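You operate a simulated robot arm through the tools that you are given. There is no shell and no other tool.

The job below is to be done with a simulated two-armed robot. You get a single attempt, and the scene is never put back.

## Task
Set the gate air to the green mark and pace the gate to about 1.1 seconds.
Fine: air first; press TEST, turn the blue gate knob, TEST again; the last stroke, at the knob's last setting, reads within 0.15 s of it.

It is judged by the outcome, as a careful person would: the job done as asked, and still so three seconds after it is handed in. It fails if anything else is knocked over, pushed out of place, dropped, spilled or broken.

## Robot
Two 7-joint arms with fingered hands on one trunk that stands fixed in place. Base frame: the origin is at the foot of the trunk, x ahead of it, y to its left, z up. Lengths are in mm, angles in rad, forces in N, time in s.
The left shoulder is at [70, 169, 1093], the right one opposite. With the tool pointing down near the work surface each hand reaches from about 240 to 680 mm from the base axis, measured 20 degrees to its own side. Payload 3.4 kg a hand.
Tool frame (each hand has its own): the origin (TCP) lies between the finger pads and is the grasp point; the fingertips stand 23 mm ahead of it; z points along the fingers, y is the line along which they close. The gripper opens to 116 mm; its body begins 65 mm behind the TCP. The gripper is a hand of 4 fingers: y runs from the thumb to the fingers, the wrist lies at [0, 0, -211] in the tool frame, and closing takes about 1.5 s.
Orientation is told as [roll, pitch, yaw] about the base's x, y, z axes, in that order, counted from this pose: with the fingers straight down and closing along the base's y, the tool's x points along the base's -x, its y along +y and its z along -z.

## Interface
- The arms move only by the tool step_arm. It takes "left_rows", "right_rows" or both (then of equal length, played together; a hand with none holds still); each is a list of rows, each an object of numbers (a shift or turn left out is 0, a gripper value left out holds the last): "rx", "ry", "rz": the turn, a rotation vector about the tool's x, y, z in units of 120 degrees (1.0 is 120 degrees); "dx", "dy", "dz": the shift along the tool's x, y, z in units of 100 mm (1.0 is 100 mm); "gripper": the closure, from 0 (fully open) to 1 (shut). In form: [{"rx": .., "ry": .., "rz": .., "dx": .., "dy": .., "dz": .., "gripper": ..}, ...]. A call has 1 to 20 rows; each row is the pose to reach, as a shift and turn from the pose commanded when the call began, along the tool's axes at that moment. A call with a number of a shift or a turn outside -1 to 1 is refused whole. Rows are played at 5 a second. More than 50 mm and 0.15 rad between two rows, or a gripper value outside its range, and nothing of the call is played. A pose out of reach is approached as far as the arm can. The call stops where the force on the tool passes 90 N (or 10 N more than at its start, if that is more) or the arm is blocked; 0.2 s more then pass. Each finger travels about 153 mm/s and halts on what it meets, pressing with about 33 N; the grip force reading is that of the motor and also rises with nothing between the fingers. The clock runs only during rows and for 0.2 s after the last one: add rows that repeat a pose to give the fingers time. The reply holds the time, the measured pose of the TCP, the force on the tool along the base axes, the opening and the grip force, in the units named above and with some noise, with the torque about the TCP (base axes, N m) and any sound that the robot's microphone picked up, and new pictures: "pictures" is both (left out), scene, wrist or none (wrist: the cameras of the hands that moved).
- Cameras (640 x 400 px; columns grow to the right, rows downward): "scene" is now at [121.8, -39.1, 1311.7]; the picture's right is [-0.48, -0.88, 0.00], its down [-0.60, 0.33, -0.73] and it looks along [0.64, -0.35, -0.69] (base axes); focal length 348 px, centre (320, 200). "left" rides on the left gripper at [-68, 1, -90] in its tool frame; the picture's right is [-0.01, -1.00, 0.00], its down [0.80, -0.01, -0.61] and it looks along [0.61, -0.01, 0.80] (tool axes); focal length 251 px, centre (320, 200). "right" rides on the right gripper at [68, 1, -90] in its tool frame; the picture's right is [-0.01, 1.00, 0.00], its down [-0.80, -0.01, -0.61] and it looks along [-0.61, -0.01, 0.80] (tool axes); focal length 251 px, centre (320, 200). There is no depth. A picture from a camera that has moved, and an enlarged one, comes with that camera's place and axes in the base frame and with its lens.
- lift_body(by): slides the trunk up (or, below 0, down) by that many mm; the arms and the scene camera ride with it, the base frame stays. It gives what a move gives, with no picture.
- preshape(shape, hand): the hand has 4 fingers and takes this shape, open, in about a second: jaw (thumb against the fingers, like two jaws); tri (thumb and two fingers); tip (a fingertip pinch); poke (one finger out to press); point (the index stretched); flat (the hand flat); cup (the hand cupped); fist (a fist). The gripper value then closes the fingers along that shape, each until it touches; the sizes above hold for jaw. It gives what a move gives, with no picture.
- turn_head(pan, tilt): turns the head with the scene camera to pan (to the left, within 1.501 rad either way) and tilt (down, from -0.506 to 1.204), counted from straight ahead of the robot. It gives what a move gives, and a new picture of the scene camera.
- close_up(camera, box): a new picture of the part [left, top, right, bottom] of that camera's present view, enlarged. The clock stands still meanwhile.
- job_done(): hands the job in; it is judged then, once.

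Nothing tells you positions but the pictures and the camera data. Unless the task says otherwise, let go and move clear before handing in.

The tools are called after ">>>" as a command line: name --argument value ..., lists and objects as JSON in quotes. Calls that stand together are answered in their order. step_arm: Moves the arms, as the interface text tells. Its arguments: {"type":"object","properties":{"left_rows":{"type":"array"},"right_rows":{"type":"array"},"pictures":{"type":"string","enum":["both","scene","wrist","none"]}},"required":[]} The other tools are called the same way: lift_body (by) moves the trunk up or down; preshape (shape, hand) gives the hand a shape; turn_head (pan, tilt) turns the head that bears the scene camera; close_up (camera, box) takes an enlarged picture of a part of a camera's view; job_done () hands the job in.

At the start:

```text
time: 0.0
left_tool_pos: [409.6, -1.9, 964.2]
left_orientation: [0.0, 0.0, 0.0]
left_ft_force: [0.8, -0.1, 0.0]
left_torque: [-0.04, 0.0, -0.03]
left_finger_gap: 115.7
left_grip_force: 0.0
left_shape: jaw
right_tool_pos: [413.2, -418.5, 951.3]
right_orientation: [0.0, -0.001, 0.001]
right_ft_force: [-0.6, 0.0, -0.6]
right_torque: [-0.02, -0.02, -0.04]
right_finger_gap: 115.9
right_grip_force: 0.0
right_shape: jaw
trunk travel left (down, up): [-600.0, 340.0]
head pan, tilt (commanded): [-0.503, 0.757]
```

scene: 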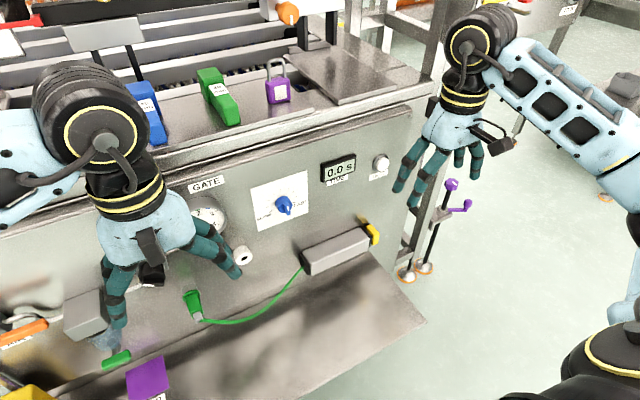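
right: 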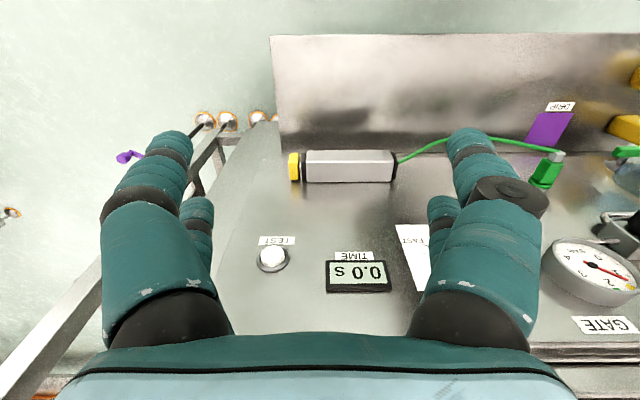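
left: 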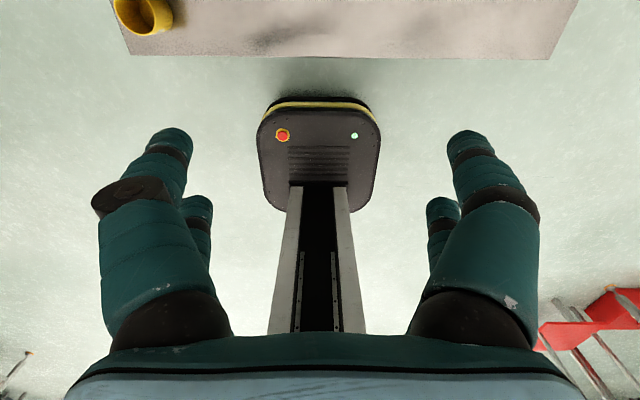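

I see a machine panel ahead and to the right: a GATE gauge, a small regulator knob below it, a blue knob on a white plate, a TIME display and a TEST button. I'll look closer before moving anything.

>>> close_up --camera "scene" --box '[170, 130, 410, 280]'

>>> close_up --camera "scene" --box '[0, 250, 320, 400]'

>>> close_up --camera "right" --box '[240, 100, 640, 350]'

```text
2.67 times, centred on (290, 205) of scene
camera zoom: at [121.8, -39.1, 1311.7], right [-0.48, -0.88, 0.0], down [-0.6, 0.33, -0.73], along [0.64, -0.35, -0.69], focal length 928 px, centre (400, 187)
```

zoom: 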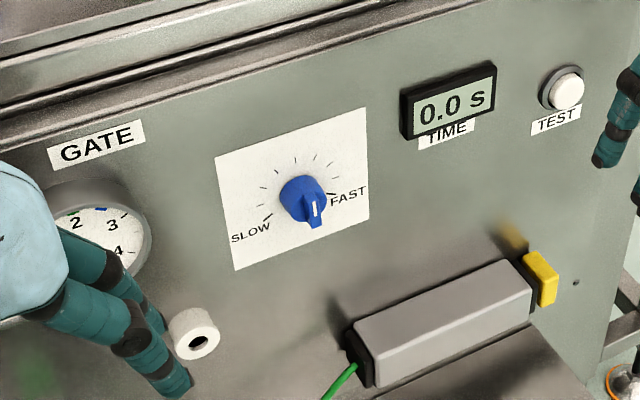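

```text
2.00 times, centred on (160, 325) of scene
camera zoom: at [121.8, -39.1, 1311.7], right [-0.48, -0.88, 0.0], down [-0.6, 0.33, -0.73], along [0.64, -0.35, -0.69], focal length 696 px, centre (640, -50)
```

zoom: 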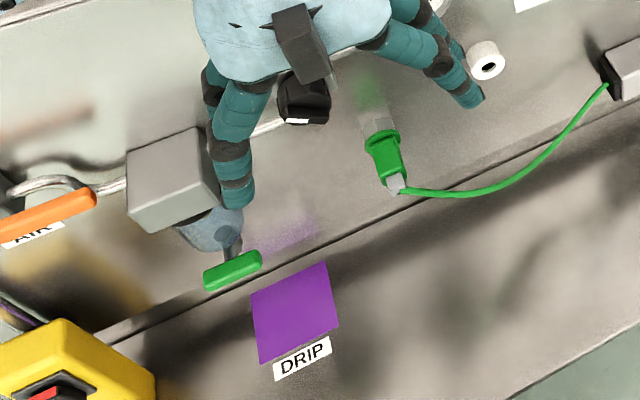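

```text
1.60 times, centred on (440, 225) of right
camera zoom: at [342.5, -418.0, 1043.9], right [0.01, 1.0, 0.0], down [0.8, -0.01, 0.61], along [0.61, -0.01, -0.8], focal length 402 px, centre (128, 160)
```

zoom: 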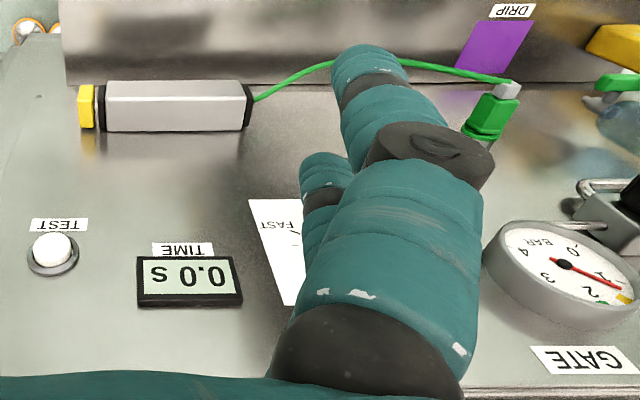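

The left hand hides the gauge and the regulator below it. I'll turn the head to see what is on the left before moving that hand away.

>>> turn_head --pan 0.1 --tilt 0.757

```text
time: 1.0
left_tool_pos: [411.3, -2.2, 964.2]
left_orientation: [-0.001, 0.0, 0.0]
left_ft_force: [0.5, 0.3, -1.0]
left_torque: [0.03, -0.02, 0.02]
left_finger_gap: 116.0
left_grip_force: 0.0
left_shape: jaw
right_tool_pos: [411.6, -419.1, 953.3]
right_orientation: [0.001, 0.001, 0.002]
right_ft_force: [-0.4, 0.2, 0.0]
right_torque: [0.01, -0.02, -0.03]
right_finger_gap: 116.1
right_grip_force: 0.0
right_shape: jaw
trunk travel left (down, up): [-600.0, 340.0]
head pan, tilt (commanded): [0.099, 0.757]
camera scene: at [131.7, 8.8, 1311.8], right [0.1, -1.0, 0.0], down [-0.68, -0.07, -0.73], along [0.72, 0.07, -0.69], focal length 348 px, centre (320, 200)
```

scene: 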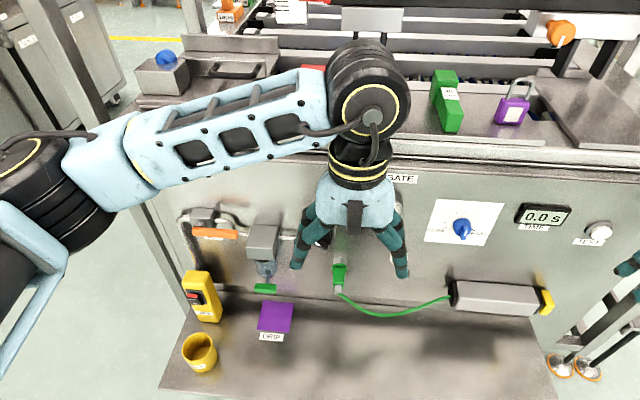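

The machine's face looks roughly perpendicular to x, and the space in front of it on the left is free. I'll draw the left hand back and to the left to expose the gauge.

>>> step_arm --left_rows '[{"dx": 0.2}, {"dx": 0.4, "dy": 0.2}, {"dx": 0.6, "dy": 0.4}, {"dx": 0.8, "dy": 0.7}, {"dx": 0.8, "dy": 1.0}]' --pictures "scene"

>>> step_arm --left_rows '[{"dy": 0.3}, {"dy": 0.6}, {"dy": 1.0}]' --pictures "scene"

```text
time: 2.2
left_tool_pos: [330.5, 99.4, 964.5]
left_orientation: [-0.002, 0.001, -0.001]
left_ft_force: [0.8, -0.2, 0.1]
left_torque: [0.02, -0.04, 0.03]
left_finger_gap: 115.9
left_grip_force: 0.0
left_shape: jaw
right_tool_pos: [412.4, -416.8, 953.7]
right_orientation: [0.0, 0.0, 0.001]
right_ft_force: [-0.8, -0.1, 0.1]
right_torque: [-0.01, -0.01, -0.01]
right_finger_gap: 116.0
right_grip_force: 0.0
right_shape: jaw
trunk travel left (down, up): [-600.0, 340.0]
head pan, tilt (commanded): [0.099, 0.757]
camera scene: at [131.6, 10.4, 1311.8], right [0.1, -0.99, 0.0], down [-0.68, -0.07, -0.73], along [0.72, 0.07, -0.69], focal length 348 px, centre (320, 200)
```

scene: 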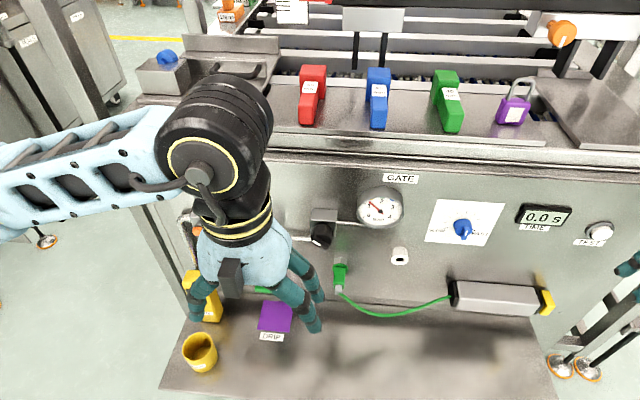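

```text
time: 3.0
left_tool_pos: [329.4, 200.6, 964.2]
left_orientation: [-0.001, -0.003, 0.002]
left_ft_force: [-0.1, 0.2, 0.2]
left_torque: [-0.04, 0.03, -0.01]
left_finger_gap: 115.8
left_grip_force: 0.0
left_shape: jaw
right_tool_pos: [410.8, -417.9, 953.9]
right_orientation: [-0.002, 0.001, 0.003]
right_ft_force: [-0.4, 0.0, -0.5]
right_torque: [-0.02, 0.0, -0.01]
right_finger_gap: 115.7
right_grip_force: 0.1
right_shape: jaw
trunk travel left (down, up): [-600.0, 340.0]
head pan, tilt (commanded): [0.099, 0.757]
camera scene: at [130.6, 10.5, 1311.9], right [0.1, -0.99, 0.0], down [-0.68, -0.07, -0.73], along [0.72, 0.07, -0.69], focal length 348 px, centre (320, 200)
```

scene: 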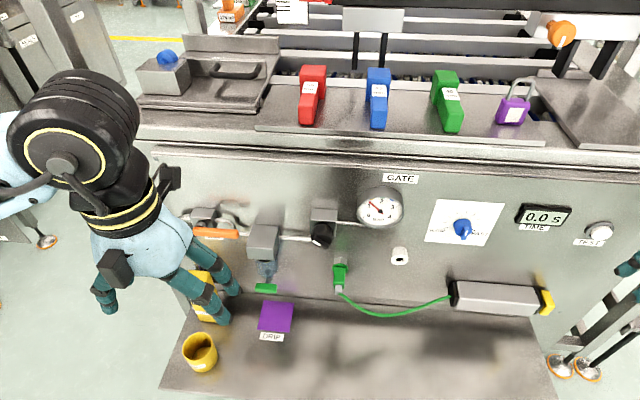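

>>> close_up --camera "scene" --box '[280, 160, 440, 260]'

>>> close_up --camera "scene" --box '[150, 190, 350, 315]'

>>> close_up --camera "scene" --box '[400, 180, 640, 330]'

>>> close_up --camera "scene" --box '[352, 180, 416, 220]'

```text
4.00 times, centred on (360, 210) of scene
camera zoom: at [130.6, 10.5, 1311.9], right [0.1, -0.99, 0.0], down [-0.68, -0.07, -0.73], along [0.72, 0.07, -0.69], focal length 1392 px, centre (160, 160)
```

zoom: 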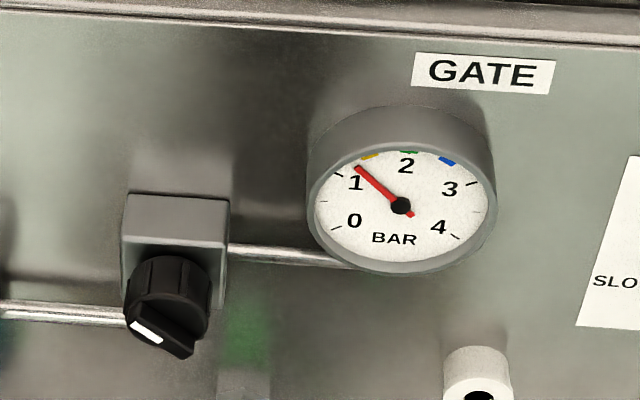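

```text
3.20 times, centred on (250, 252) of scene
camera zoom: at [130.6, 10.5, 1311.9], right [0.1, -0.99, 0.0], down [-0.68, -0.07, -0.73], along [0.72, 0.07, -0.69], focal length 1114 px, centre (544, 32)
```

zoom: 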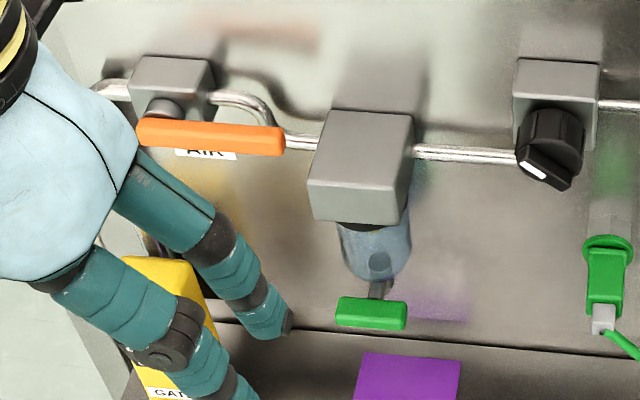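

```text
2.67 times, centred on (520, 255) of scene
camera zoom: at [130.6, 10.5, 1311.9], right [0.1, -0.99, 0.0], down [-0.68, -0.07, -0.73], along [0.72, 0.07, -0.69], focal length 928 px, centre (-213, 53)
```

zoom: 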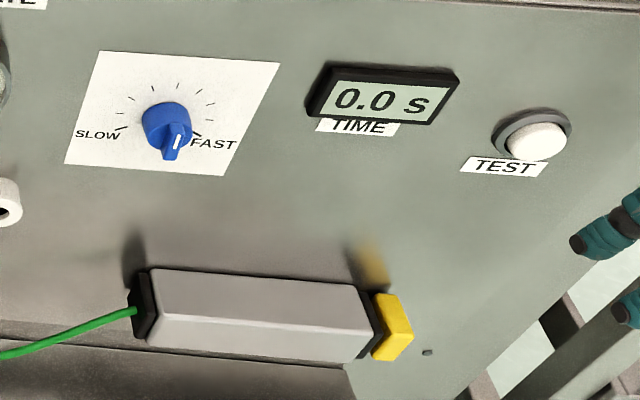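

```text
10.00 times, centred on (384, 200) of scene
camera zoom: at [130.6, 10.5, 1311.9], right [0.1, -0.99, 0.0], down [-0.68, -0.07, -0.73], along [0.72, 0.07, -0.69], focal length 3480 px, centre (-320, 200)
```

zoom: 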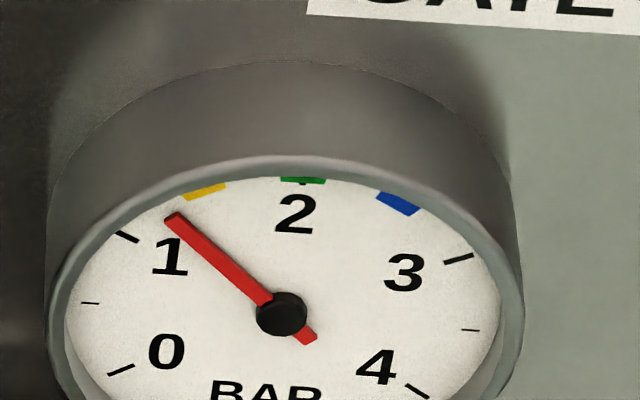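

The gauge reads about 1.2 bar and the green mark is at 2.0. The black regulator knob is near (590, 50, 775), the blue knob near (630, -228, 787) and TEST near (635, -494, 798), all on a vertical panel facing the robot. I'll bring the left hand down and tilt it forward so that its camera sees the regulator.

>>> step_arm --left_rows '[{"dx": -0.25, "dz": 0.25, "dy": -0.1}, {"dx": -0.5, "dz": 0.5, "dy": -0.25}, {"dx": -0.75, "dz": 0.75, "dy": -0.4}, {"dx": -0.9, "dz": 1.0, "dy": -0.5}]' --pictures "none"

>>> step_arm --left_rows '[{"ry": -0.065, "dx": -0.1, "dz": 0.0}, {"ry": -0.13, "dx": -0.2, "dz": 0.0}, {"ry": -0.195, "dx": -0.3, "dy": -0.1}, {"ry": -0.26, "dx": -0.4, "dy": -0.2}, {"ry": -0.325, "dx": -0.5, "dy": -0.3, "dz": 0.1}, {"ry": -0.375, "dx": -0.6, "dy": -0.4, "dz": 0.2}]' --pictures "both"

```text
time: 4.0
left_tool_pos: [419.0, 148.9, 866.6]
left_orientation: [0.001, 0.0, 0.001]
left_ft_force: [-0.1, -0.1, -0.1]
left_torque: [0.01, -0.02, -0.01]
left_finger_gap: 115.8
left_grip_force: 0.0
left_shape: jaw
right_tool_pos: [412.8, -419.8, 953.8]
right_orientation: [-0.001, 0.0, 0.0]
right_ft_force: [-0.8, 0.2, 0.2]
right_torque: [0.05, -0.02, 0.07]
right_finger_gap: 115.9
right_grip_force: 0.0
right_shape: jaw
trunk travel left (down, up): [-600.0, 340.0]
head pan, tilt (commanded): [0.099, 0.757]
```

```text
time: 5.4
left_tool_pos: [480.7, 107.2, 844.6]
left_orientation: [0.0, -0.787, 0.0]
left_ft_force: [1.0, -0.6, 0.4]
left_torque: [-0.01, -0.03, -0.01]
left_finger_gap: 116.0
left_grip_force: 0.1
left_shape: jaw
right_tool_pos: [413.4, -419.4, 953.3]
right_orientation: [0.0, 0.0, 0.001]
right_ft_force: [-1.2, 0.3, 0.1]
right_torque: [0.03, 0.02, 0.01]
right_finger_gap: 115.9
right_grip_force: 0.1
right_shape: jaw
trunk travel left (down, up): [-600.0, 340.0]
head pan, tilt (commanded): [0.099, 0.757]
camera scene: at [132.0, 8.7, 1311.8], right [0.1, -0.99, 0.0], down [-0.68, -0.07, -0.73], along [0.72, 0.07, -0.69], focal length 348 px, centre (320, 200)
camera left: at [464.9, 108.3, 957.2], right [0.01, -1.0, 0.01], down [-0.99, -0.01, -0.14], along [0.14, -0.01, -0.99], focal length 251 px, centre (320, 200)
```

scene: 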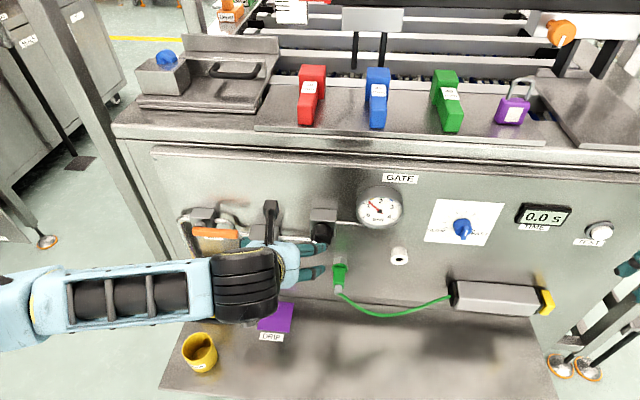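
left: 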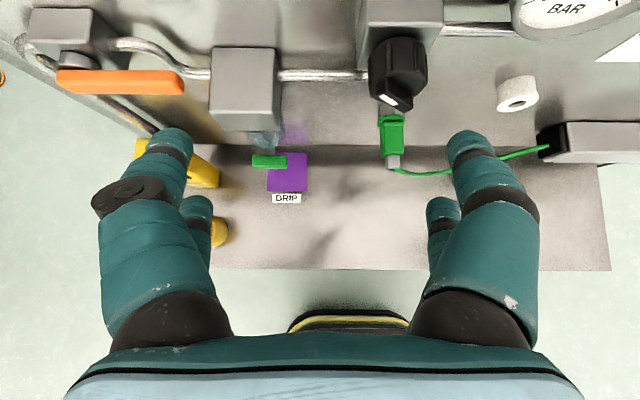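

The elbow swings out to the left and the view stays clear. Combining the two views, the regulator knob is at about (584, 52, 783). I'll finish tilting the left hand to horizontal, stopping short of the knob.

>>> step_arm --left_rows '[{"ry": -0.065, "dx": 0.03, "dz": 0.1, "dy": -0.1}, {"ry": -0.13, "dx": 0.06, "dz": 0.2, "dy": -0.2}, {"ry": -0.195, "dx": 0.09, "dz": 0.3, "dy": -0.3}, {"ry": -0.26, "dx": 0.12, "dz": 0.4, "dy": -0.4}, {"ry": -0.325, "dx": 0.15, "dz": 0.5, "dy": -0.5}, {"ry": -0.375, "dx": 0.18, "dz": 0.55, "dy": -0.55}]' --pictures "both"

```text
time: 6.8
left_tool_pos: [494.2, 9.1, 837.4]
left_orientation: [0.001, -1.563, 0.011]
left_ft_force: [-0.4, -0.6, -0.4]
left_torque: [0.02, 0.01, -0.03]
left_finger_gap: 115.8
left_grip_force: 0.1
left_shape: jaw
left hand out of reach, approached as far as the arm can: row 4, 5, 6
right_tool_pos: [412.4, -418.6, 954.4]
right_orientation: [0.0, 0.0, 0.001]
right_ft_force: [-0.6, 0.7, -0.7]
right_torque: [0.01, 0.0, 0.0]
right_finger_gap: 115.9
right_grip_force: 0.0
right_shape: jaw
trunk travel left (down, up): [-600.0, 340.0]
head pan, tilt (commanded): [0.099, 0.757]
camera scene: at [131.6, 8.8, 1311.8], right [0.1, -0.99, 0.0], down [-0.68, -0.07, -0.73], along [0.72, 0.07, -0.69], focal length 348 px, centre (320, 200)
camera left: at [404.3, 8.1, 907.0], right [0.01, -1.0, 0.01], down [-0.61, -0.02, -0.79], along [0.79, 0.01, -0.61], focal length 251 px, centre (320, 200)
```

scene: 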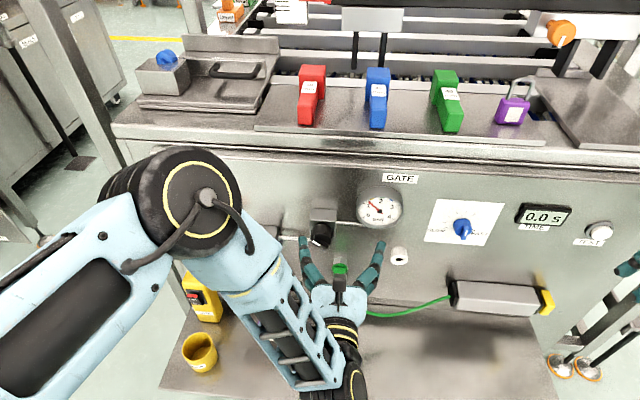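
left: 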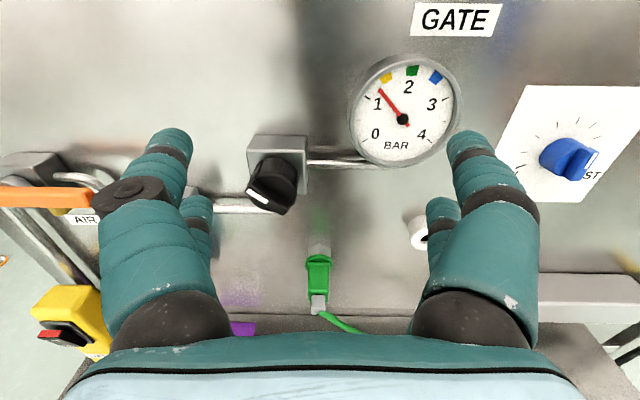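

The left arm stopped short, at (494, 9, 837), because the wrist can't bend that far with the shoulder so high. The space in front of the panel is empty, so I'll lower the trunk to bring the shoulder nearer the knob's height.

>>> lift_body --by -100

>>> step_arm --left_rows '[{"dz": 0.0}]' --pictures "both"

```text
time: 8.1
left_tool_pos: [493.3, 8.8, 737.0]
left_orientation: [0.013, -1.56, 0.004]
left_ft_force: [-0.5, -0.2, -0.6]
left_torque: [0.02, -0.03, -0.02]
left_finger_gap: 115.8
left_grip_force: 0.1
left_shape: jaw
right_tool_pos: [411.8, -419.8, 851.6]
right_orientation: [-0.001, 0.002, 0.002]
right_ft_force: [-0.6, 0.5, -0.9]
right_torque: [0.01, 0.02, -0.01]
right_finger_gap: 115.9
right_grip_force: 0.1
right_shape: jaw
trunk travel left (down, up): [-500.0, 440.0]
head pan, tilt (commanded): [0.099, 0.757]
```

```text
time: 8.5
left_tool_pos: [493.1, 9.1, 738.0]
left_orientation: [0.023, -1.56, -0.009]
left_ft_force: [0.4, 0.6, -0.1]
left_torque: [-0.02, 0.04, 0.01]
left_finger_gap: 116.1
left_grip_force: 0.0
left_shape: jaw
right_tool_pos: [413.3, -418.8, 852.5]
right_orientation: [0.001, 0.0, 0.002]
right_ft_force: [0.0, -0.8, -0.5]
right_torque: [-0.01, -0.02, 0.02]
right_finger_gap: 115.8
right_grip_force: 0.0
right_shape: jaw
trunk travel left (down, up): [-500.0, 440.0]
head pan, tilt (commanded): [0.099, 0.757]
camera scene: at [131.6, 8.9, 1211.8], right [0.1, -0.99, 0.0], down [-0.68, -0.07, -0.73], along [0.72, 0.07, -0.69], focal length 348 px, centre (320, 200)
camera left: at [404.6, 8.5, 806.9], right [0.01, -1.0, 0.01], down [-0.62, -0.02, -0.79], along [0.79, 0.01, -0.62], focal length 251 px, centre (320, 200)
```

scene: 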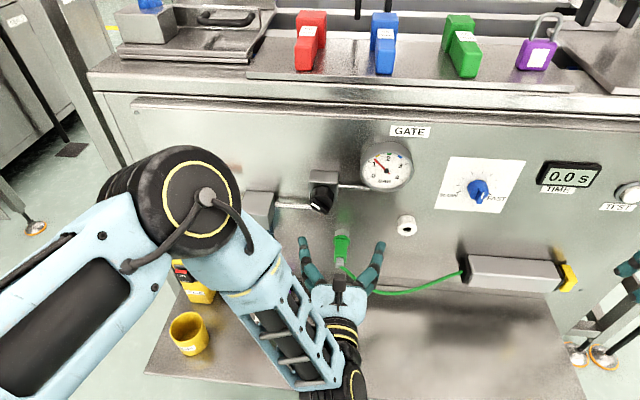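
left: 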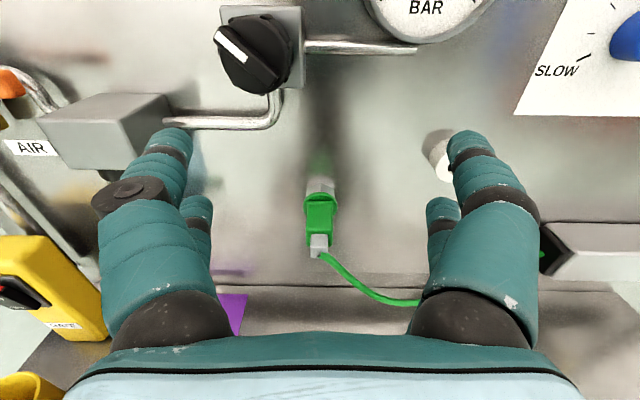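

From the left wrist I now see the black knob almost head on, with its white pointer toward upper left. I'll enlarge it.

>>> close_up --camera "left" --box '[160, 0, 352, 120]'

>>> close_up --camera "scene" --box '[290, 130, 450, 230]'

>>> close_up --camera "scene" --box '[430, 140, 590, 240]'

```text
3.33 times, centred on (256, 60) of left
camera zoom: at [404.6, 8.5, 806.9], right [0.01, -1.0, 0.01], down [-0.62, -0.02, -0.79], along [0.79, 0.01, -0.62], focal length 838 px, centre (533, 667)
```

zoom: 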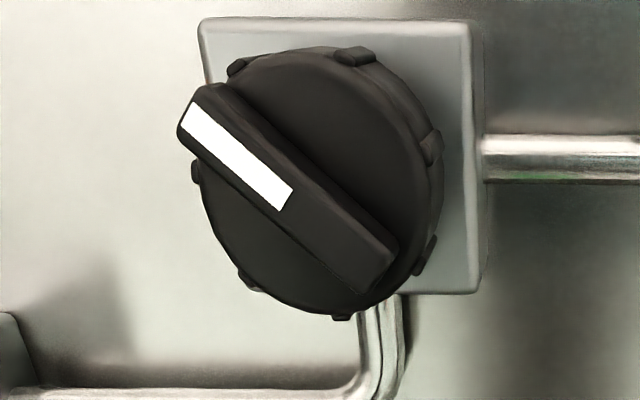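

```text
4.00 times, centred on (370, 180) of scene
camera zoom: at [131.6, 8.9, 1211.8], right [0.1, -0.99, 0.0], down [-0.68, -0.07, -0.73], along [0.72, 0.07, -0.69], focal length 1392 px, centre (120, 280)
```

zoom: 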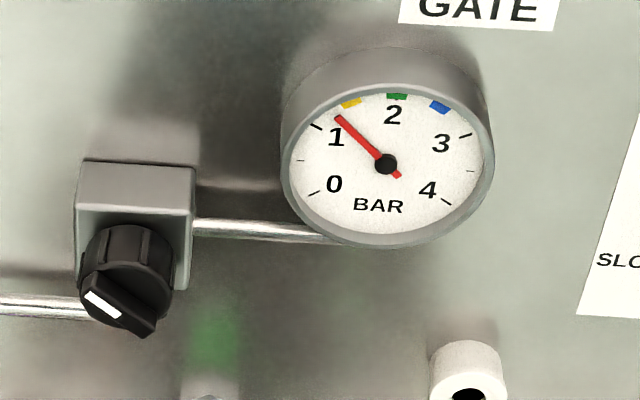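

```text
4.00 times, centred on (510, 190) of scene
camera zoom: at [131.6, 8.9, 1211.8], right [0.1, -0.99, 0.0], down [-0.68, -0.07, -0.73], along [0.72, 0.07, -0.69], focal length 1392 px, centre (-440, 240)
```

zoom: 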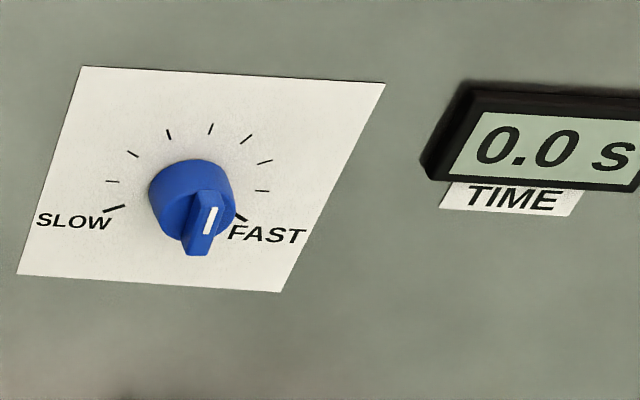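

The regulator's axis is at about (y 52, z 781), with the pointer roughly 48° counter-clockwise of straight up. The block face is at x≈603 and the ridge front at x≈563. I'll centre the left hand on it while staying back at x≈495.

>>> step_arm --left_rows '[{"dx": -0.15, "dy": 0.15}, {"dx": -0.3, "dy": 0.3}, {"dx": -0.43, "dy": 0.43}, {"dx": -0.43, "dy": 0.43}]' --pictures "both"

```text
time: 9.5
left_tool_pos: [492.4, 50.9, 781.5]
left_orientation: [0.023, -1.557, -0.004]
left_ft_force: [-0.9, -0.7, 0.5]
left_torque: [0.0, 0.01, 0.05]
left_finger_gap: 115.9
left_grip_force: 0.0
left_shape: jaw
right_tool_pos: [412.3, -417.9, 852.2]
right_orientation: [0.0, -0.001, 0.003]
right_ft_force: [-0.7, 0.1, 0.0]
right_torque: [0.0, 0.02, -0.02]
right_finger_gap: 115.9
right_grip_force: 0.0
right_shape: jaw
trunk travel left (down, up): [-500.0, 440.0]
head pan, tilt (commanded): [0.099, 0.757]
camera scene: at [131.8, 8.7, 1211.8], right [0.1, -0.99, 0.0], down [-0.68, -0.07, -0.73], along [0.72, 0.07, -0.69], focal length 348 px, centre (320, 200)
camera left: at [403.7, 49.8, 851.7], right [0.02, -1.0, 0.01], down [-0.62, -0.02, -0.79], along [0.79, 0.01, -0.62], focal length 251 px, centre (320, 200)
```

scene: 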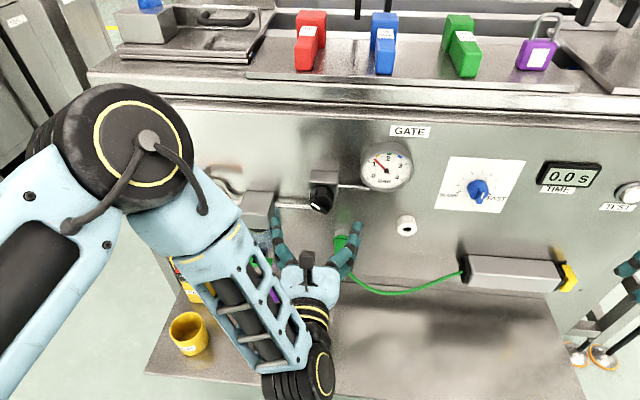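
left: 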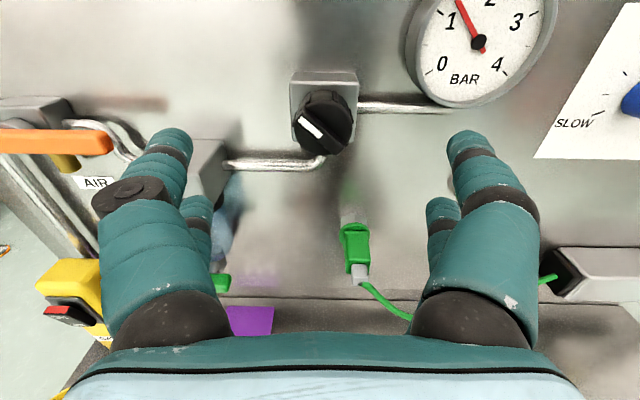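

The hand reached (492, 51, 781) without trouble. Next I'll half close the fingers, so they clear the gauge and the filter block, and turn the hand 48° counter-clockwise to line up with the knob's ridge.

>>> step_arm --left_rows '[{"gripper": 0.45}, {"gripper": 0.45, "rz": -0.067}, {"gripper": 0.45, "rz": -0.134}, {"gripper": 0.45, "rz": -0.2}, {"gripper": 0.45, "rz": -0.267}, {"gripper": 0.45, "rz": -0.334}, {"gripper": 0.45, "rz": -0.4}, {"gripper": 0.45, "rz": -0.4}]' --pictures "both"

```text
time: 11.3
left_tool_pos: [492.9, 50.6, 780.7]
left_orientation: [-1.554, -0.733, 1.578]
left_ft_force: [-0.2, 1.3, -0.7]
left_torque: [0.0, -0.01, 0.02]
left_finger_gap: 64.3
left_grip_force: 0.0
left_shape: jaw
right_tool_pos: [412.4, -418.9, 852.5]
right_orientation: [0.0, 0.0, 0.002]
right_ft_force: [1.0, 0.7, -0.6]
right_torque: [0.0, 0.01, -0.01]
right_finger_gap: 115.9
right_grip_force: 0.1
right_shape: jaw
trunk travel left (down, up): [-500.0, 440.0]
head pan, tilt (commanded): [0.099, 0.757]
camera scene: at [131.6, 8.9, 1211.8], right [0.1, -0.99, 0.0], down [-0.68, -0.07, -0.73], along [0.72, 0.07, -0.69], focal length 348 px, centre (320, 200)
camera left: at [402.7, 100.2, 828.0], right [0.02, -0.66, 0.75], down [-0.6, -0.61, -0.52], along [0.8, -0.44, -0.41], focal length 251 px, centre (320, 200)
```

scene: 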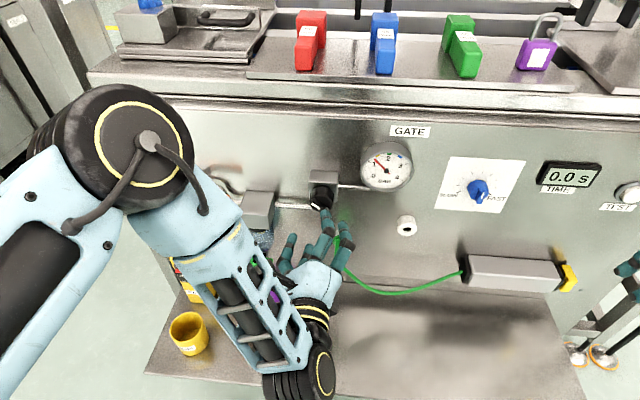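
left: 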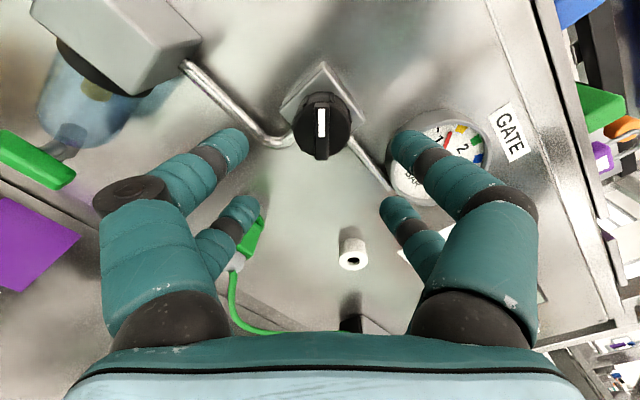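

The ridge now lines up with the hand, and the views put the knob axis at (y 53, z 782). I'll advance 50 mm with a small sideways correction and check again.

>>> step_arm --left_rows '[{"dx": -0.03, "dz": 0.15}, {"dx": -0.03, "dz": 0.3}, {"dx": -0.03, "dz": 0.4}, {"dx": -0.03, "dz": 0.5}, {"dx": -0.03, "dz": 0.5}]' --pictures "both"

```text
time: 12.5
left_tool_pos: [540.5, 43.1, 790.8]
left_orientation: [-1.555, -0.732, 1.577]
left_ft_force: [0.2, 0.3, -0.1]
left_torque: [0.0, -0.02, -0.02]
left_finger_gap: 64.5
left_grip_force: 0.2
left_shape: jaw
left hand out of reach, approached as far as the arm can: row 1, 2, 3, 4, 5
right_tool_pos: [411.3, -419.1, 852.2]
right_orientation: [0.0, -0.001, 0.001]
right_ft_force: [0.5, 0.0, -0.3]
right_torque: [-0.03, 0.01, 0.03]
right_finger_gap: 115.7
right_grip_force: 0.1
right_shape: jaw
trunk travel left (down, up): [-500.0, 440.0]
head pan, tilt (commanded): [0.099, 0.757]
camera scene: at [131.6, 9.0, 1211.8], right [0.1, -0.99, 0.0], down [-0.68, -0.07, -0.73], along [0.72, 0.07, -0.69], focal length 348 px, centre (320, 200)
camera left: at [450.1, 91.7, 838.4], right [0.02, -0.66, 0.75], down [-0.6, -0.61, -0.52], along [0.8, -0.44, -0.41], focal length 251 px, centre (320, 200)
```

scene: 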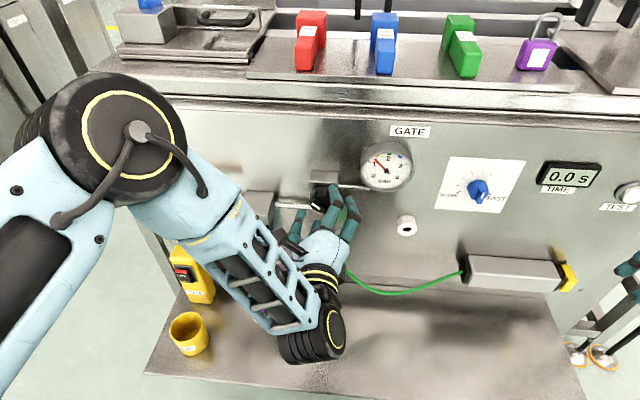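
left: 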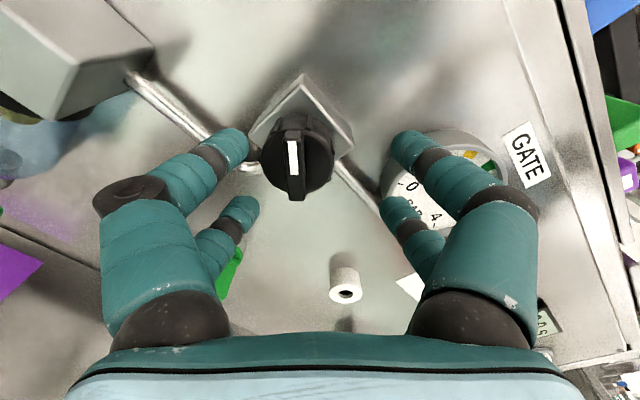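

The wrist ran into its limit again, ending at (540, 43, 791). I'll back off, lower the trunk by another 120 mm and raise the hand back to height, so the forearm comes in flatter.

>>> step_arm --left_rows '[{"dz": -0.2}, {"dz": -0.4}, {"dz": -0.5}]' --pictures "none"

>>> lift_body --by -120

```text
time: 13.3
left_tool_pos: [489.4, 42.9, 792.6]
left_orientation: [-1.558, -0.734, 1.574]
left_ft_force: [0.3, 0.5, -0.2]
left_torque: [0.02, 0.01, 0.01]
left_finger_gap: 64.1
left_grip_force: 0.1
left_shape: jaw
right_tool_pos: [410.8, -418.4, 852.5]
right_orientation: [0.0, 0.001, 0.002]
right_ft_force: [0.4, -0.9, -0.1]
right_torque: [0.0, 0.02, -0.02]
right_finger_gap: 115.7
right_grip_force: 0.0
right_shape: jaw
trunk travel left (down, up): [-500.0, 440.0]
head pan, tilt (commanded): [0.099, 0.757]
```

```text
time: 14.8
left_tool_pos: [490.0, 42.2, 672.0]
left_orientation: [-1.557, -0.734, 1.576]
left_ft_force: [0.5, 0.5, -0.5]
left_torque: [-0.03, 0.02, 0.0]
left_finger_gap: 64.5
left_grip_force: 0.0
left_shape: jaw
right_tool_pos: [412.7, -418.6, 732.2]
right_orientation: [0.0, 0.001, 0.002]
right_ft_force: [-0.3, 0.8, 0.3]
right_torque: [-0.05, 0.0, 0.02]
right_finger_gap: 116.1
right_grip_force: 0.1
right_shape: jaw
trunk travel left (down, up): [-380.0, 560.0]
head pan, tilt (commanded): [0.099, 0.757]
```

Trunk is 220 mm lower in total. I'll raise the left hand back to the knob's axis at x≈490 and tilt the head to suit.

>>> step_arm --left_rows '[{"dx": -0.2, "dy": -0.18}, {"dx": -0.4, "dy": -0.37}, {"dx": -0.6, "dy": -0.56}, {"dx": -0.818, "dy": -0.744}, {"dx": -0.818, "dy": -0.744}]' --pictures "wrist"

>>> turn_head --pan -0.1 --tilt 0.55

```text
time: 16.0
left_tool_pos: [490.8, 54.3, 780.9]
left_orientation: [-1.556, -0.732, 1.576]
left_ft_force: [-0.8, 0.1, -0.6]
left_torque: [0.02, -0.02, 0.0]
left_finger_gap: 64.3
left_grip_force: 0.0
left_shape: jaw
right_tool_pos: [411.7, -419.3, 733.2]
right_orientation: [-0.001, -0.002, 0.001]
right_ft_force: [0.8, -0.5, 0.0]
right_torque: [0.0, -0.02, 0.03]
right_finger_gap: 115.7
right_grip_force: 0.1
right_shape: jaw
trunk travel left (down, up): [-380.0, 560.0]
head pan, tilt (commanded): [0.099, 0.757]
camera left: at [400.7, 103.8, 828.5], right [0.02, -0.66, 0.75], down [-0.6, -0.6, -0.52], along [0.8, -0.44, -0.41], focal length 251 px, centre (320, 200)
```

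left: 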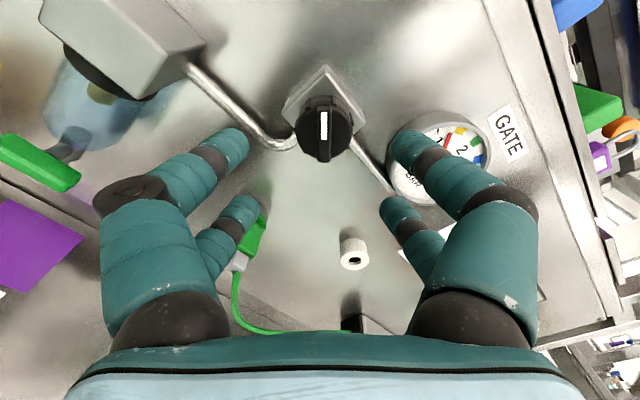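

```text
time: 16.8
left_tool_pos: [490.9, 54.5, 781.3]
left_orientation: [-1.556, -0.734, 1.576]
left_ft_force: [1.3, 0.1, -0.4]
left_torque: [-0.01, 0.02, 0.04]
left_finger_gap: 64.0
left_grip_force: 0.0
left_shape: jaw
right_tool_pos: [411.8, -418.3, 732.1]
right_orientation: [0.0, 0.001, 0.002]
right_ft_force: [0.3, -0.8, -0.9]
right_torque: [0.01, -0.02, 0.0]
right_finger_gap: 116.0
right_grip_force: 0.0
right_shape: jaw
trunk travel left (down, up): [-380.0, 560.0]
head pan, tilt (commanded): [-0.099, 0.55]
camera scene: at [138.8, -8.1, 1109.7], right [-0.1, -1.0, 0.0], down [-0.52, 0.05, -0.85], along [0.85, -0.08, -0.52], focal length 348 px, centre (320, 200)
```

scene: 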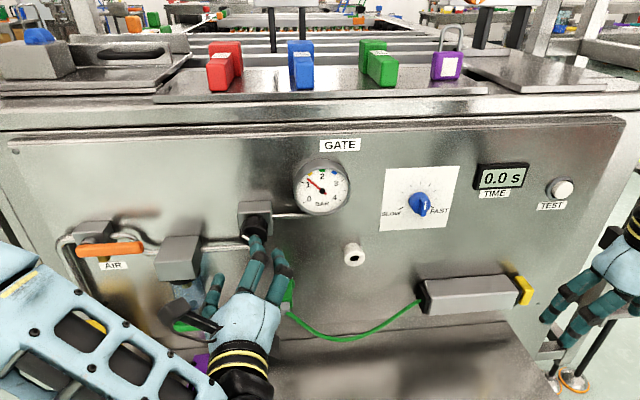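

The view is good and the hand is on the axis at (491, 54, 781). Advancing 50 mm.

>>> step_arm --left_rows '[{"dx": -0.015, "dy": -0.01, "dz": 0.15}, {"dx": -0.015, "dy": -0.01, "dz": 0.3}, {"dx": -0.015, "dy": -0.01, "dz": 0.4}, {"dx": -0.015, "dy": -0.01, "dz": 0.5}, {"dx": -0.015, "dy": -0.01, "dz": 0.5}]' --pictures "both"

```text
time: 18.0
left_tool_pos: [539.4, 55.8, 783.2]
left_orientation: [-1.558, -0.733, 1.576]
left_ft_force: [0.1, 0.4, -0.8]
left_torque: [0.0, 0.02, 0.02]
left_finger_gap: 64.2
left_grip_force: 0.1
left_shape: jaw
right_tool_pos: [412.3, -419.7, 732.9]
right_orientation: [0.0, -0.001, 0.003]
right_ft_force: [0.1, 0.0, -0.3]
right_torque: [0.03, 0.04, -0.01]
right_finger_gap: 115.8
right_grip_force: 0.1
right_shape: jaw
trunk travel left (down, up): [-380.0, 560.0]
head pan, tilt (commanded): [-0.099, 0.55]
camera scene: at [138.8, -8.1, 1109.7], right [-0.1, -1.0, 0.0], down [-0.52, 0.05, -0.85], along [0.85, -0.08, -0.52], focal length 348 px, centre (320, 200)
camera left: at [450.1, 105.3, 830.3], right [0.02, -0.66, 0.75], down [-0.6, -0.6, -0.52], along [0.8, -0.44, -0.41], focal length 251 px, centre (320, 200)
```

scene: 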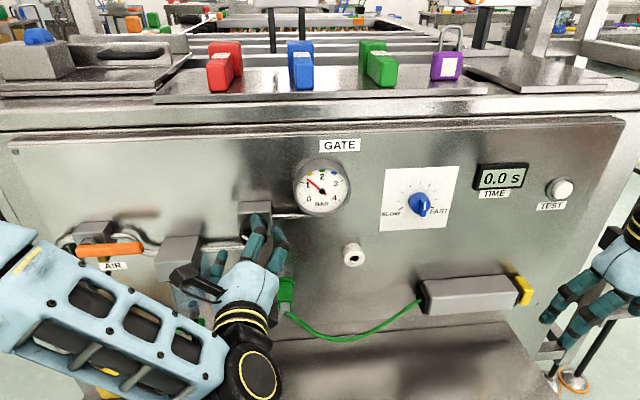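
left: 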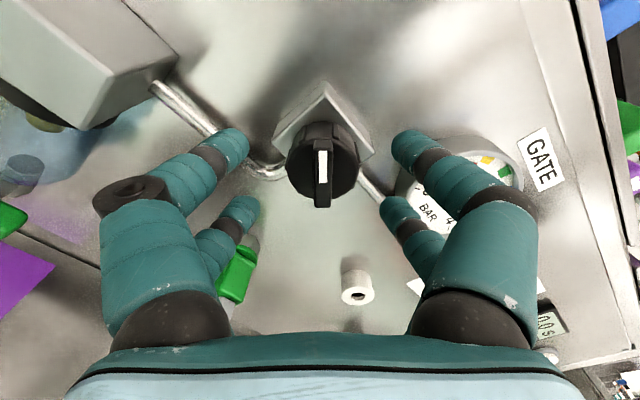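

The pose is reachable now, and the knob is centred between the fingers. The ridge front is at x≈560. I'll advance about 30 mm so the fingertips flank the knob body.

>>> step_arm --left_rows '[{"dx": -0.02, "dz": 0.1}, {"dx": -0.02, "dz": 0.2}, {"dx": -0.02, "dz": 0.25}, {"dx": -0.02, "dz": 0.3}, {"dx": -0.02, "dz": 0.3}]' --pictures "both"

```text
time: 19.2
left_tool_pos: [571.0, 56.7, 783.2]
left_orientation: [-1.557, -0.734, 1.575]
left_ft_force: [-0.3, 0.8, -0.4]
left_torque: [0.01, 0.01, -0.02]
left_finger_gap: 64.3
left_grip_force: 0.2
left_shape: jaw
right_tool_pos: [412.2, -419.5, 732.6]
right_orientation: [0.0, 0.0, 0.002]
right_ft_force: [-0.2, 0.4, -0.6]
right_torque: [0.0, 0.04, 0.0]
right_finger_gap: 116.1
right_grip_force: 0.1
right_shape: jaw
trunk travel left (down, up): [-380.0, 560.0]
head pan, tilt (commanded): [-0.099, 0.55]
camera scene: at [138.8, -8.1, 1109.7], right [-0.1, -1.0, 0.0], down [-0.52, 0.05, -0.85], along [0.85, -0.08, -0.52], focal length 348 px, centre (320, 200)
camera left: at [480.5, 106.7, 830.9], right [0.02, -0.66, 0.75], down [-0.6, -0.6, -0.52], along [0.8, -0.44, -0.41], focal length 251 px, centre (320, 200)
```

scene: 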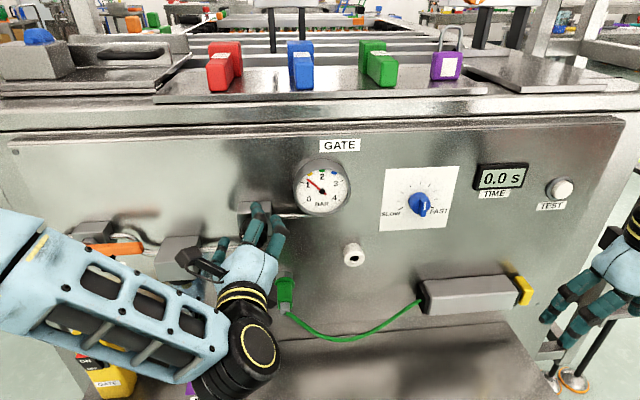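
left: 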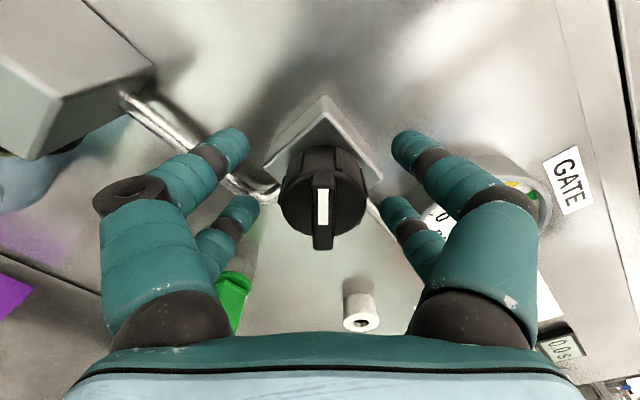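

The knob sits squarely between the four fingers and nothing is touching yet. I'll close on it.

>>> step_arm --left_rows '[{"gripper": 0.6}, {"gripper": 0.7}, {"gripper": 0.8}, {"gripper": 0.9}, {"gripper": 1.0}, {"gripper": 1.0}, {"gripper": 1.0}]' --pictures "both"

```text
time: 20.8
left_tool_pos: [570.2, 57.6, 783.0]
left_orientation: [-1.554, -0.734, 1.575]
left_ft_force: [1.4, -2.6, -4.4]
left_torque: [0.02, 0.04, -0.09]
left_finger_gap: 9.3
left_grip_force: 33.2
left_shape: jaw
right_tool_pos: [413.3, -418.4, 733.2]
right_orientation: [0.0, 0.001, 0.002]
right_ft_force: [0.2, 0.1, 0.5]
right_torque: [0.0, -0.02, -0.03]
right_finger_gap: 115.6
right_grip_force: 0.0
right_shape: jaw
trunk travel left (down, up): [-380.0, 560.0]
head pan, tilt (commanded): [-0.099, 0.55]
camera scene: at [139.6, -8.4, 1109.6], right [-0.1, -1.0, 0.0], down [-0.52, 0.05, -0.85], along [0.85, -0.08, -0.52], focal length 348 px, centre (320, 200)
camera left: at [481.1, 106.5, 830.3], right [0.02, -0.66, 0.75], down [-0.6, -0.6, -0.52], along [0.8, -0.44, -0.41], focal length 251 px, centre (320, 200)
```

scene: 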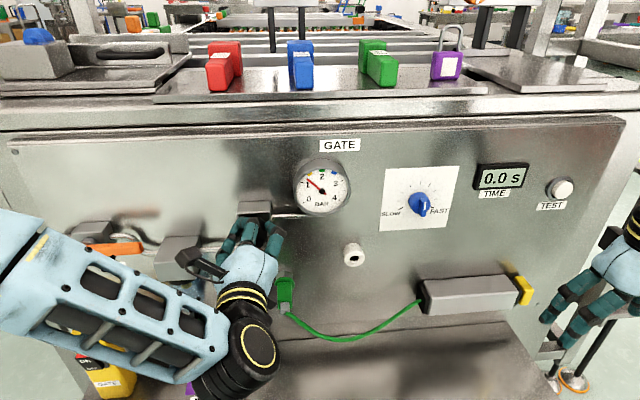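
left: 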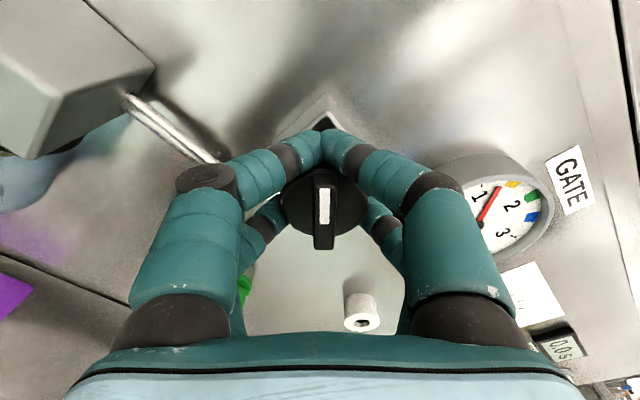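

>>> close_up --camera "left" --box '[200, 100, 456, 260]'

>>> close_up --camera "scene" --box '[200, 140, 360, 240]'

```text
2.50 times, centred on (328, 180) of left
camera zoom: at [481.1, 106.5, 830.3], right [0.02, -0.66, 0.75], down [-0.6, -0.6, -0.52], along [0.8, -0.44, -0.41], focal length 629 px, centre (300, 250)
```

zoom: 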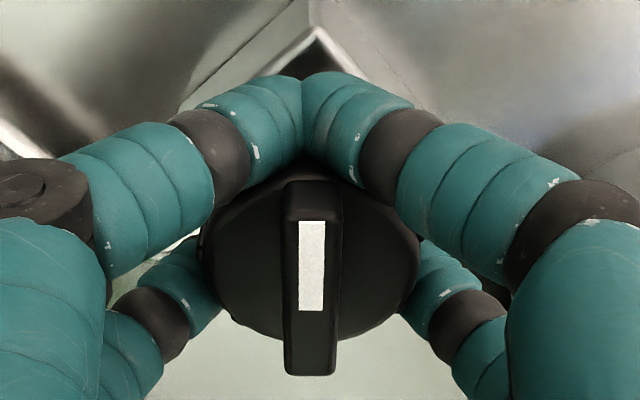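

```text
4.00 times, centred on (280, 190) of scene
camera zoom: at [139.6, -8.4, 1109.6], right [-0.1, -1.0, 0.0], down [-0.52, 0.05, -0.85], along [0.85, -0.08, -0.52], focal length 1392 px, centre (480, 240)
```

zoom: 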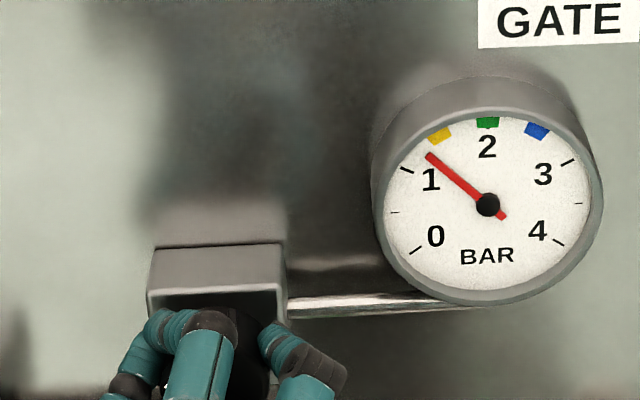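

The fingers cage the knob snugly, with its ridge lined up between them. I'll turn it clockwise by about 24° and check the gauge.

>>> step_arm --left_rows '[{"rz": 0.05}, {"rz": 0.1}, {"rz": 0.15}, {"rz": 0.2}, {"rz": 0.2}]' --pictures "both"

>>> close_up --camera "scene" --box '[200, 140, 360, 240]'

>>> close_up --camera "left" --box '[200, 100, 456, 260]'

```text
time: 22.0
left_tool_pos: [571.5, 57.5, 785.3]
left_orientation: [-1.549, -1.153, 1.565]
left_ft_force: [7.7, -5.4, 6.2]
left_torque: [-0.05, -0.17, -0.12]
left_finger_gap: 9.0
left_grip_force: 32.8
left_shape: jaw
right_tool_pos: [413.4, -419.1, 732.0]
right_orientation: [0.0, -0.001, 0.002]
right_ft_force: [-0.2, -0.2, 0.0]
right_torque: [-0.02, 0.02, 0.0]
right_finger_gap: 116.1
right_grip_force: 0.1
right_shape: jaw
trunk travel left (down, up): [-380.0, 560.0]
head pan, tilt (commanded): [-0.099, 0.55]
camera scene: at [139.1, -9.3, 1109.8], right [-0.1, -1.0, 0.0], down [-0.52, 0.05, -0.85], along [0.85, -0.08, -0.52], focal length 348 px, centre (320, 200)
camera left: at [481.2, 82.7, 848.4], right [0.02, -0.91, 0.41], down [-0.61, -0.34, -0.72], along [0.79, -0.24, -0.56], focal length 251 px, centre (320, 200)
```

scene: 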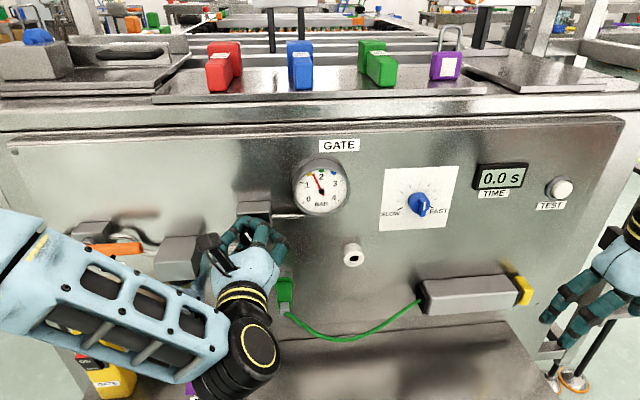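
left: 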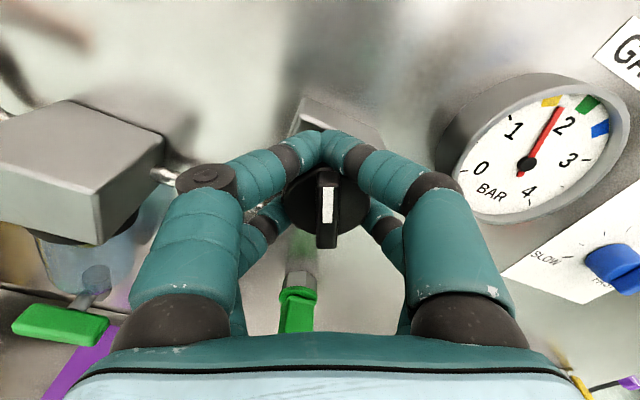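

```text
4.00 times, centred on (280, 190) of scene
camera zoom: at [139.1, -9.3, 1109.8], right [-0.1, -1.0, 0.0], down [-0.52, 0.05, -0.85], along [0.85, -0.08, -0.52], focal length 1392 px, centre (480, 240)
```

zoom: 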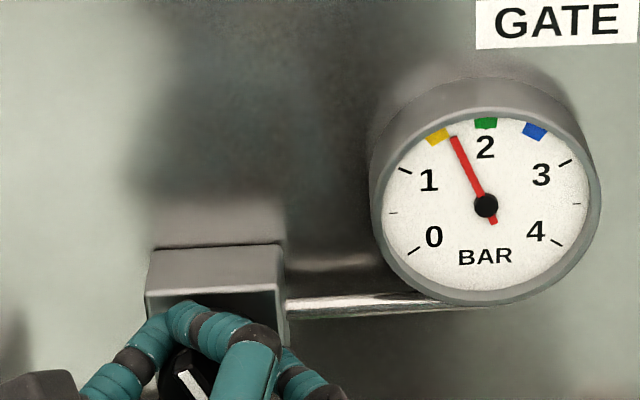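

```text
2.50 times, centred on (328, 180) of left
camera zoom: at [481.2, 82.7, 848.4], right [0.02, -0.91, 0.41], down [-0.61, -0.34, -0.72], along [0.79, -0.24, -0.56], focal length 629 px, centre (300, 250)
```

zoom: 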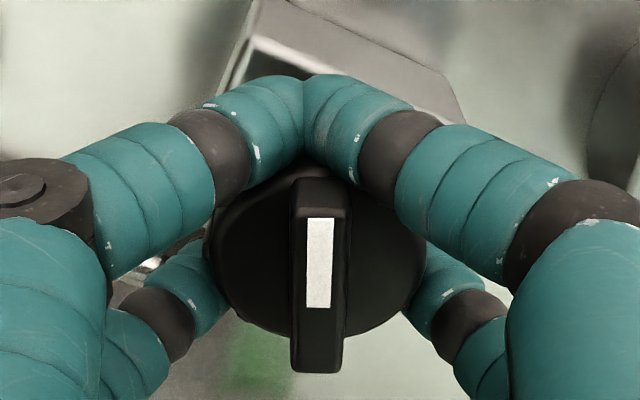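

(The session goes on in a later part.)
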